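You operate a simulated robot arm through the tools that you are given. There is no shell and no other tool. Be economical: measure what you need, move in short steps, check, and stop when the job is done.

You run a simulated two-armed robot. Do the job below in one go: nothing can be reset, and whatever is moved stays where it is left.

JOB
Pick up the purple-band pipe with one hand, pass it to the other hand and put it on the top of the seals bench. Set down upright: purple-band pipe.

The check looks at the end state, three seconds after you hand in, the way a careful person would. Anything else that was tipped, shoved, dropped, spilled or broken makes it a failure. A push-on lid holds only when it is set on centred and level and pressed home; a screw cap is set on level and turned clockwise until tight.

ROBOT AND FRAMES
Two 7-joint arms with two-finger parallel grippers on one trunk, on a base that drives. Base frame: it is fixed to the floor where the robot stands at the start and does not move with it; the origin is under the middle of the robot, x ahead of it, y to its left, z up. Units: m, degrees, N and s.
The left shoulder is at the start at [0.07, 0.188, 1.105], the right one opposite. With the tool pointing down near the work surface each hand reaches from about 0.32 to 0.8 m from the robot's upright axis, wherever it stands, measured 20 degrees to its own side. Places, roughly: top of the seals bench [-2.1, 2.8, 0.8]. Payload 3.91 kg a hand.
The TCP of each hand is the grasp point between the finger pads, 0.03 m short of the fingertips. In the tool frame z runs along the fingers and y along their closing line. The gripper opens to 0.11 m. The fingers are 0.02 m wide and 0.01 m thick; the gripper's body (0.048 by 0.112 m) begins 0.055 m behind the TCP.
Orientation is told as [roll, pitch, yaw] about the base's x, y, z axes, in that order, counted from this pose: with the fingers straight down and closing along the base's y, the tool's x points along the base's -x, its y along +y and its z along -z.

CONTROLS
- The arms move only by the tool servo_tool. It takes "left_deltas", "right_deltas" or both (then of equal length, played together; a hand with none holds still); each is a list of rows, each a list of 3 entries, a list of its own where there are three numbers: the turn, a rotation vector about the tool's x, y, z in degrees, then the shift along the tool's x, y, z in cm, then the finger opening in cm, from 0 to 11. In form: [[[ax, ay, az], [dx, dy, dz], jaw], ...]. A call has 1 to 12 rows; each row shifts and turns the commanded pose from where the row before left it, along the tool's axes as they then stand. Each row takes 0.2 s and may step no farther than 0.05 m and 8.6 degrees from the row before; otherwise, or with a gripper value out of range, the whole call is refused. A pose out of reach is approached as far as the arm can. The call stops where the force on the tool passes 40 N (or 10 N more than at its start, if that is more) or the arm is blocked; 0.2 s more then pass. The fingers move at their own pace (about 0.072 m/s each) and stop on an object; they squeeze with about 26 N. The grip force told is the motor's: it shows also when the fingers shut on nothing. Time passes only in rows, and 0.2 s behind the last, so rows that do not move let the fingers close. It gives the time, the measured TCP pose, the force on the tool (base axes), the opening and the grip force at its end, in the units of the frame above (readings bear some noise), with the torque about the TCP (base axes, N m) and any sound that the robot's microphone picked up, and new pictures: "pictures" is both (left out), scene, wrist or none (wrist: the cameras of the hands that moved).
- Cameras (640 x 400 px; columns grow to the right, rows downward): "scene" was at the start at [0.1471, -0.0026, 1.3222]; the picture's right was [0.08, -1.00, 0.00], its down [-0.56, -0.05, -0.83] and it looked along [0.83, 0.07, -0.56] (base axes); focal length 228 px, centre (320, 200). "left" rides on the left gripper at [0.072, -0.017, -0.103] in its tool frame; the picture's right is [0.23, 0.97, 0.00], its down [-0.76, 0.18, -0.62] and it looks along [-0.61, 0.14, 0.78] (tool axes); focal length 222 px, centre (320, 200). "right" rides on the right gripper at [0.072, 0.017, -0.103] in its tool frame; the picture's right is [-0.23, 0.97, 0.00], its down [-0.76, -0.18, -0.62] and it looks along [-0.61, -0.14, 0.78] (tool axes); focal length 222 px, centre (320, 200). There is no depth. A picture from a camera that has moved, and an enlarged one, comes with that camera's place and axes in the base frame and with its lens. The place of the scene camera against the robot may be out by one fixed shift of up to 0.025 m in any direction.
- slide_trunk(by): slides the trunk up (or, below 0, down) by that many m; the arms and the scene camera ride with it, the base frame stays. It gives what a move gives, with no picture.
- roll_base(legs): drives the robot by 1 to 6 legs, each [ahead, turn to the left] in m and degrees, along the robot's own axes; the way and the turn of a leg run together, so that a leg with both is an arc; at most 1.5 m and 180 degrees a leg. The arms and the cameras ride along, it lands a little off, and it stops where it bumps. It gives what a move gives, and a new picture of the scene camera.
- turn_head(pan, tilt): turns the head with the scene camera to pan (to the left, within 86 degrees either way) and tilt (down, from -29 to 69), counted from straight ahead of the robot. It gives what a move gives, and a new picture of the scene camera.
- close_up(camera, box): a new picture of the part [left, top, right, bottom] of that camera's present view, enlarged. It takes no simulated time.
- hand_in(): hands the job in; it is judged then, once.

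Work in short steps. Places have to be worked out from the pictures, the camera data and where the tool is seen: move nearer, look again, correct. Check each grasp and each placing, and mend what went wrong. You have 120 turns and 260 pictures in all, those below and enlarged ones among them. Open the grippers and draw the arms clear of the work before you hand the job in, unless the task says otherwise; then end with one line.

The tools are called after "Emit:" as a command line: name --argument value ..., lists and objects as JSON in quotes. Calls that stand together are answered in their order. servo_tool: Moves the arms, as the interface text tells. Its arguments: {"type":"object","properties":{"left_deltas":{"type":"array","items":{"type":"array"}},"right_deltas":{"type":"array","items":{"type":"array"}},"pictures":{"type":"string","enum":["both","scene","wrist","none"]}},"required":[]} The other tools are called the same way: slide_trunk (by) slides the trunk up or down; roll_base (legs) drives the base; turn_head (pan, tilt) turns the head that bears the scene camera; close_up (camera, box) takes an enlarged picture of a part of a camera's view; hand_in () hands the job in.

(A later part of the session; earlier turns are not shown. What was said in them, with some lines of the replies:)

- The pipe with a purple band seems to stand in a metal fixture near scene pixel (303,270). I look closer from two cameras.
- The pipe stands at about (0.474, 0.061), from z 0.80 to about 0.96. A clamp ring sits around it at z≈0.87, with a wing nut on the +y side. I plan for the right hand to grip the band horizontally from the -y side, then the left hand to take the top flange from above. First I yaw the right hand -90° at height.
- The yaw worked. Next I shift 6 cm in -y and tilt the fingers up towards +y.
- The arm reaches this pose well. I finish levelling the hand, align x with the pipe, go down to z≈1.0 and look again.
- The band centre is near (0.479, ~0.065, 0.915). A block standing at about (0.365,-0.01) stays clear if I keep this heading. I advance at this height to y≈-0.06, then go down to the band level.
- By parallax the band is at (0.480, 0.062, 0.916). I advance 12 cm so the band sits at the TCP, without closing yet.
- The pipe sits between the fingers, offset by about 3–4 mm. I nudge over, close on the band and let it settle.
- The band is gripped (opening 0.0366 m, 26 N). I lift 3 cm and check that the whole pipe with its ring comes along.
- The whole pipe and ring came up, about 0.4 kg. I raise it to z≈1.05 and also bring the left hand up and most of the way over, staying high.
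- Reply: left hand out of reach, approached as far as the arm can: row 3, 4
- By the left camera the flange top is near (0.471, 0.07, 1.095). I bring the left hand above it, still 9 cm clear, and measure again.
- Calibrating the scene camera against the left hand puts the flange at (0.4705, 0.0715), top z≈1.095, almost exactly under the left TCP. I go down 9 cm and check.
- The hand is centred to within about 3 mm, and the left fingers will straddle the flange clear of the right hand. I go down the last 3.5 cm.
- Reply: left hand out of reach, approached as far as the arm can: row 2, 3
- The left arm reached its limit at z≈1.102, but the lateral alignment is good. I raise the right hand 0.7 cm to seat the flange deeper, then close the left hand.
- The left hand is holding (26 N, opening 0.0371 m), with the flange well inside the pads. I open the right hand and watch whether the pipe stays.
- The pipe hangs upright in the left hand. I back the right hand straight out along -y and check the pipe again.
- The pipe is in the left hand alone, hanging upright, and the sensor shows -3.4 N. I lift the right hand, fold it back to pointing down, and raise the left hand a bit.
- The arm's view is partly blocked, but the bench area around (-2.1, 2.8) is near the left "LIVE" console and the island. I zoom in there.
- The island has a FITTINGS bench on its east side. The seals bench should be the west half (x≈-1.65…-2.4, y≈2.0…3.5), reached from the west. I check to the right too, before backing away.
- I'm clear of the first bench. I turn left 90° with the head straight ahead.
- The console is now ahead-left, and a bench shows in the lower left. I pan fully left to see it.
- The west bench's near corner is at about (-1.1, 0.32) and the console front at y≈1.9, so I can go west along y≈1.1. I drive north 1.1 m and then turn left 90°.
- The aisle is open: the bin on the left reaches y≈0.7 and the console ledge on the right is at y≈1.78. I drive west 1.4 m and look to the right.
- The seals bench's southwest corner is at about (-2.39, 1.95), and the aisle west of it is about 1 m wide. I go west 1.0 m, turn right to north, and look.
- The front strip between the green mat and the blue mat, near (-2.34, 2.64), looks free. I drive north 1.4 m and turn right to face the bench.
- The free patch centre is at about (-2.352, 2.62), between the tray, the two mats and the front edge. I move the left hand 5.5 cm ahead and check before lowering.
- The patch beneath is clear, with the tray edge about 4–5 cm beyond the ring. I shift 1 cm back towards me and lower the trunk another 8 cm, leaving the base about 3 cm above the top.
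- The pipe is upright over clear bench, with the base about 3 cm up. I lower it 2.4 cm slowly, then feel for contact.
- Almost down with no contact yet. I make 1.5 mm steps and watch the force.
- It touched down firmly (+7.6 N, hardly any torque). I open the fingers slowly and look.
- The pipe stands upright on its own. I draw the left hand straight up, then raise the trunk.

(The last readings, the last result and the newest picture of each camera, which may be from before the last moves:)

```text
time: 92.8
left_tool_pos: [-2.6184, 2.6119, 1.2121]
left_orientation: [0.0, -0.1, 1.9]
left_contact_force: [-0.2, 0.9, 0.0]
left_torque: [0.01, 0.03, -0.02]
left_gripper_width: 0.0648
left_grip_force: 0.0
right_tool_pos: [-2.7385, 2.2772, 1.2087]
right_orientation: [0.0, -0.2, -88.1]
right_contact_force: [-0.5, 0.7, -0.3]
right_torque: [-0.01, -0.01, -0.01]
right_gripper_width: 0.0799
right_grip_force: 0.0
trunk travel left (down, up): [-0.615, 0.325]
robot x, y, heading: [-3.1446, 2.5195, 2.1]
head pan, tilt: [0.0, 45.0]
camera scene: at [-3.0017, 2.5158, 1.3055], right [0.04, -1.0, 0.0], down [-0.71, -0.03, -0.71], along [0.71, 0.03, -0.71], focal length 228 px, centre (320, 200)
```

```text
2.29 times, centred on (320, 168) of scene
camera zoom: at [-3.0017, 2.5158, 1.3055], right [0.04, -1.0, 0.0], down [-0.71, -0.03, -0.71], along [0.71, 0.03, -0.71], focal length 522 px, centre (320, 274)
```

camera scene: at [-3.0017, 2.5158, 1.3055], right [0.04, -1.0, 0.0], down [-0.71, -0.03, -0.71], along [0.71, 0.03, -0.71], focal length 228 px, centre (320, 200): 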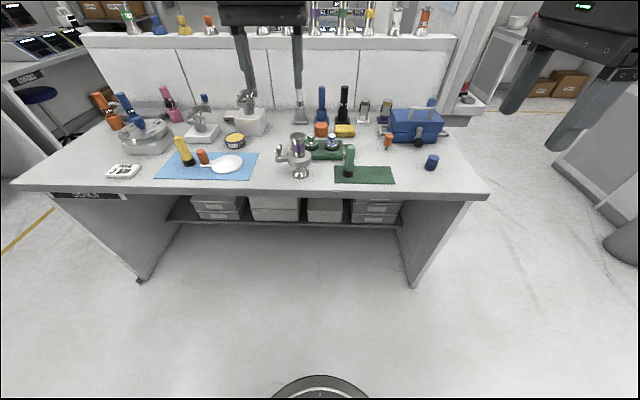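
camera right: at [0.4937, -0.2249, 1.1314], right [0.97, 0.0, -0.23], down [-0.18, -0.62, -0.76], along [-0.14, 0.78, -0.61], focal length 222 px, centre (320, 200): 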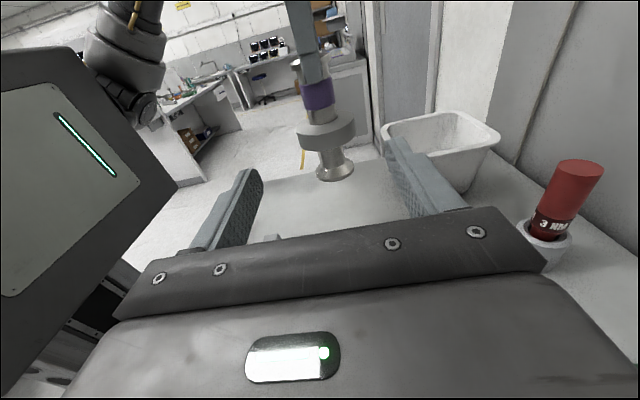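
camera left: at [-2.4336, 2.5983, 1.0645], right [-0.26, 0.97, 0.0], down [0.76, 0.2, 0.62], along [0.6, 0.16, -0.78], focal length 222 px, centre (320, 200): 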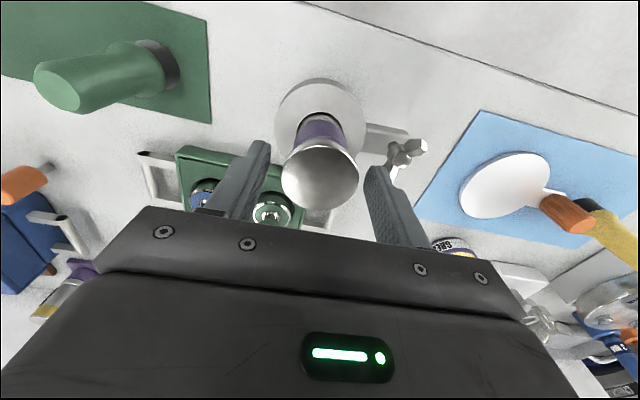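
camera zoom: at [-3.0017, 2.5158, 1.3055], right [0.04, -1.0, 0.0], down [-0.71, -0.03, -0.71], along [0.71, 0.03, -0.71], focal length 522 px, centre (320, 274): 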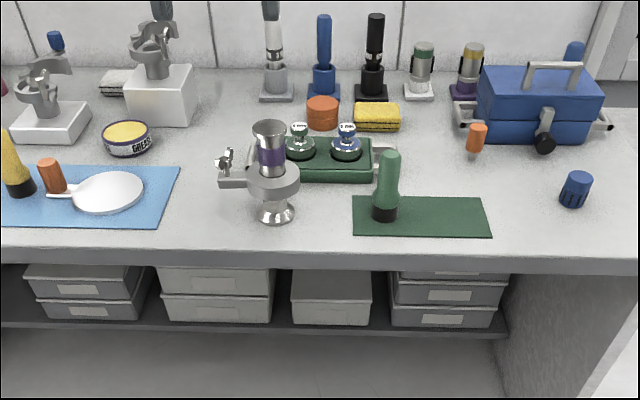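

The pipe stands upright, nothing else has moved and the arms are clear. I read the bench label to be sure it is the right bench.

Emit:
close_up --camera "scene" --box '[40, 170, 140, 220]'

```text
6.40 times, centred on (90, 195) of scene
camera zoom: at [-3.0017, 2.5158, 1.3055], right [0.04, -1.0, 0.0], down [-0.71, -0.03, -0.71], along [0.71, 0.03, -0.71], focal length 1462 px, centre (1792, 232)
```

zoom: 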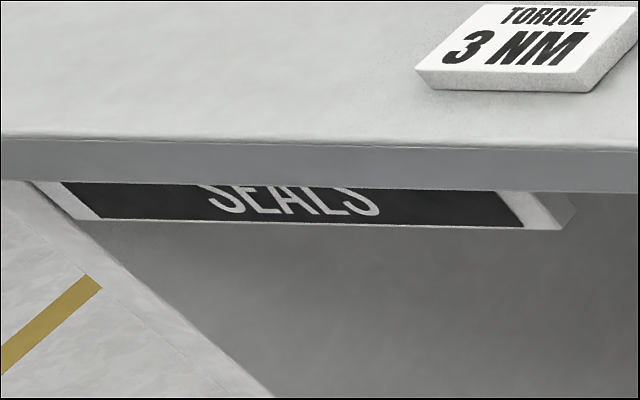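

The label reads SEALS, so this is the right bench. Handing in.

Emit:
hand_in

```text
The job is handed in.
```

The purple-band pipe was picked up with the right hand, passed to the left, and now stands upright on top of the seals bench; both grippers are open and the arms are clear.
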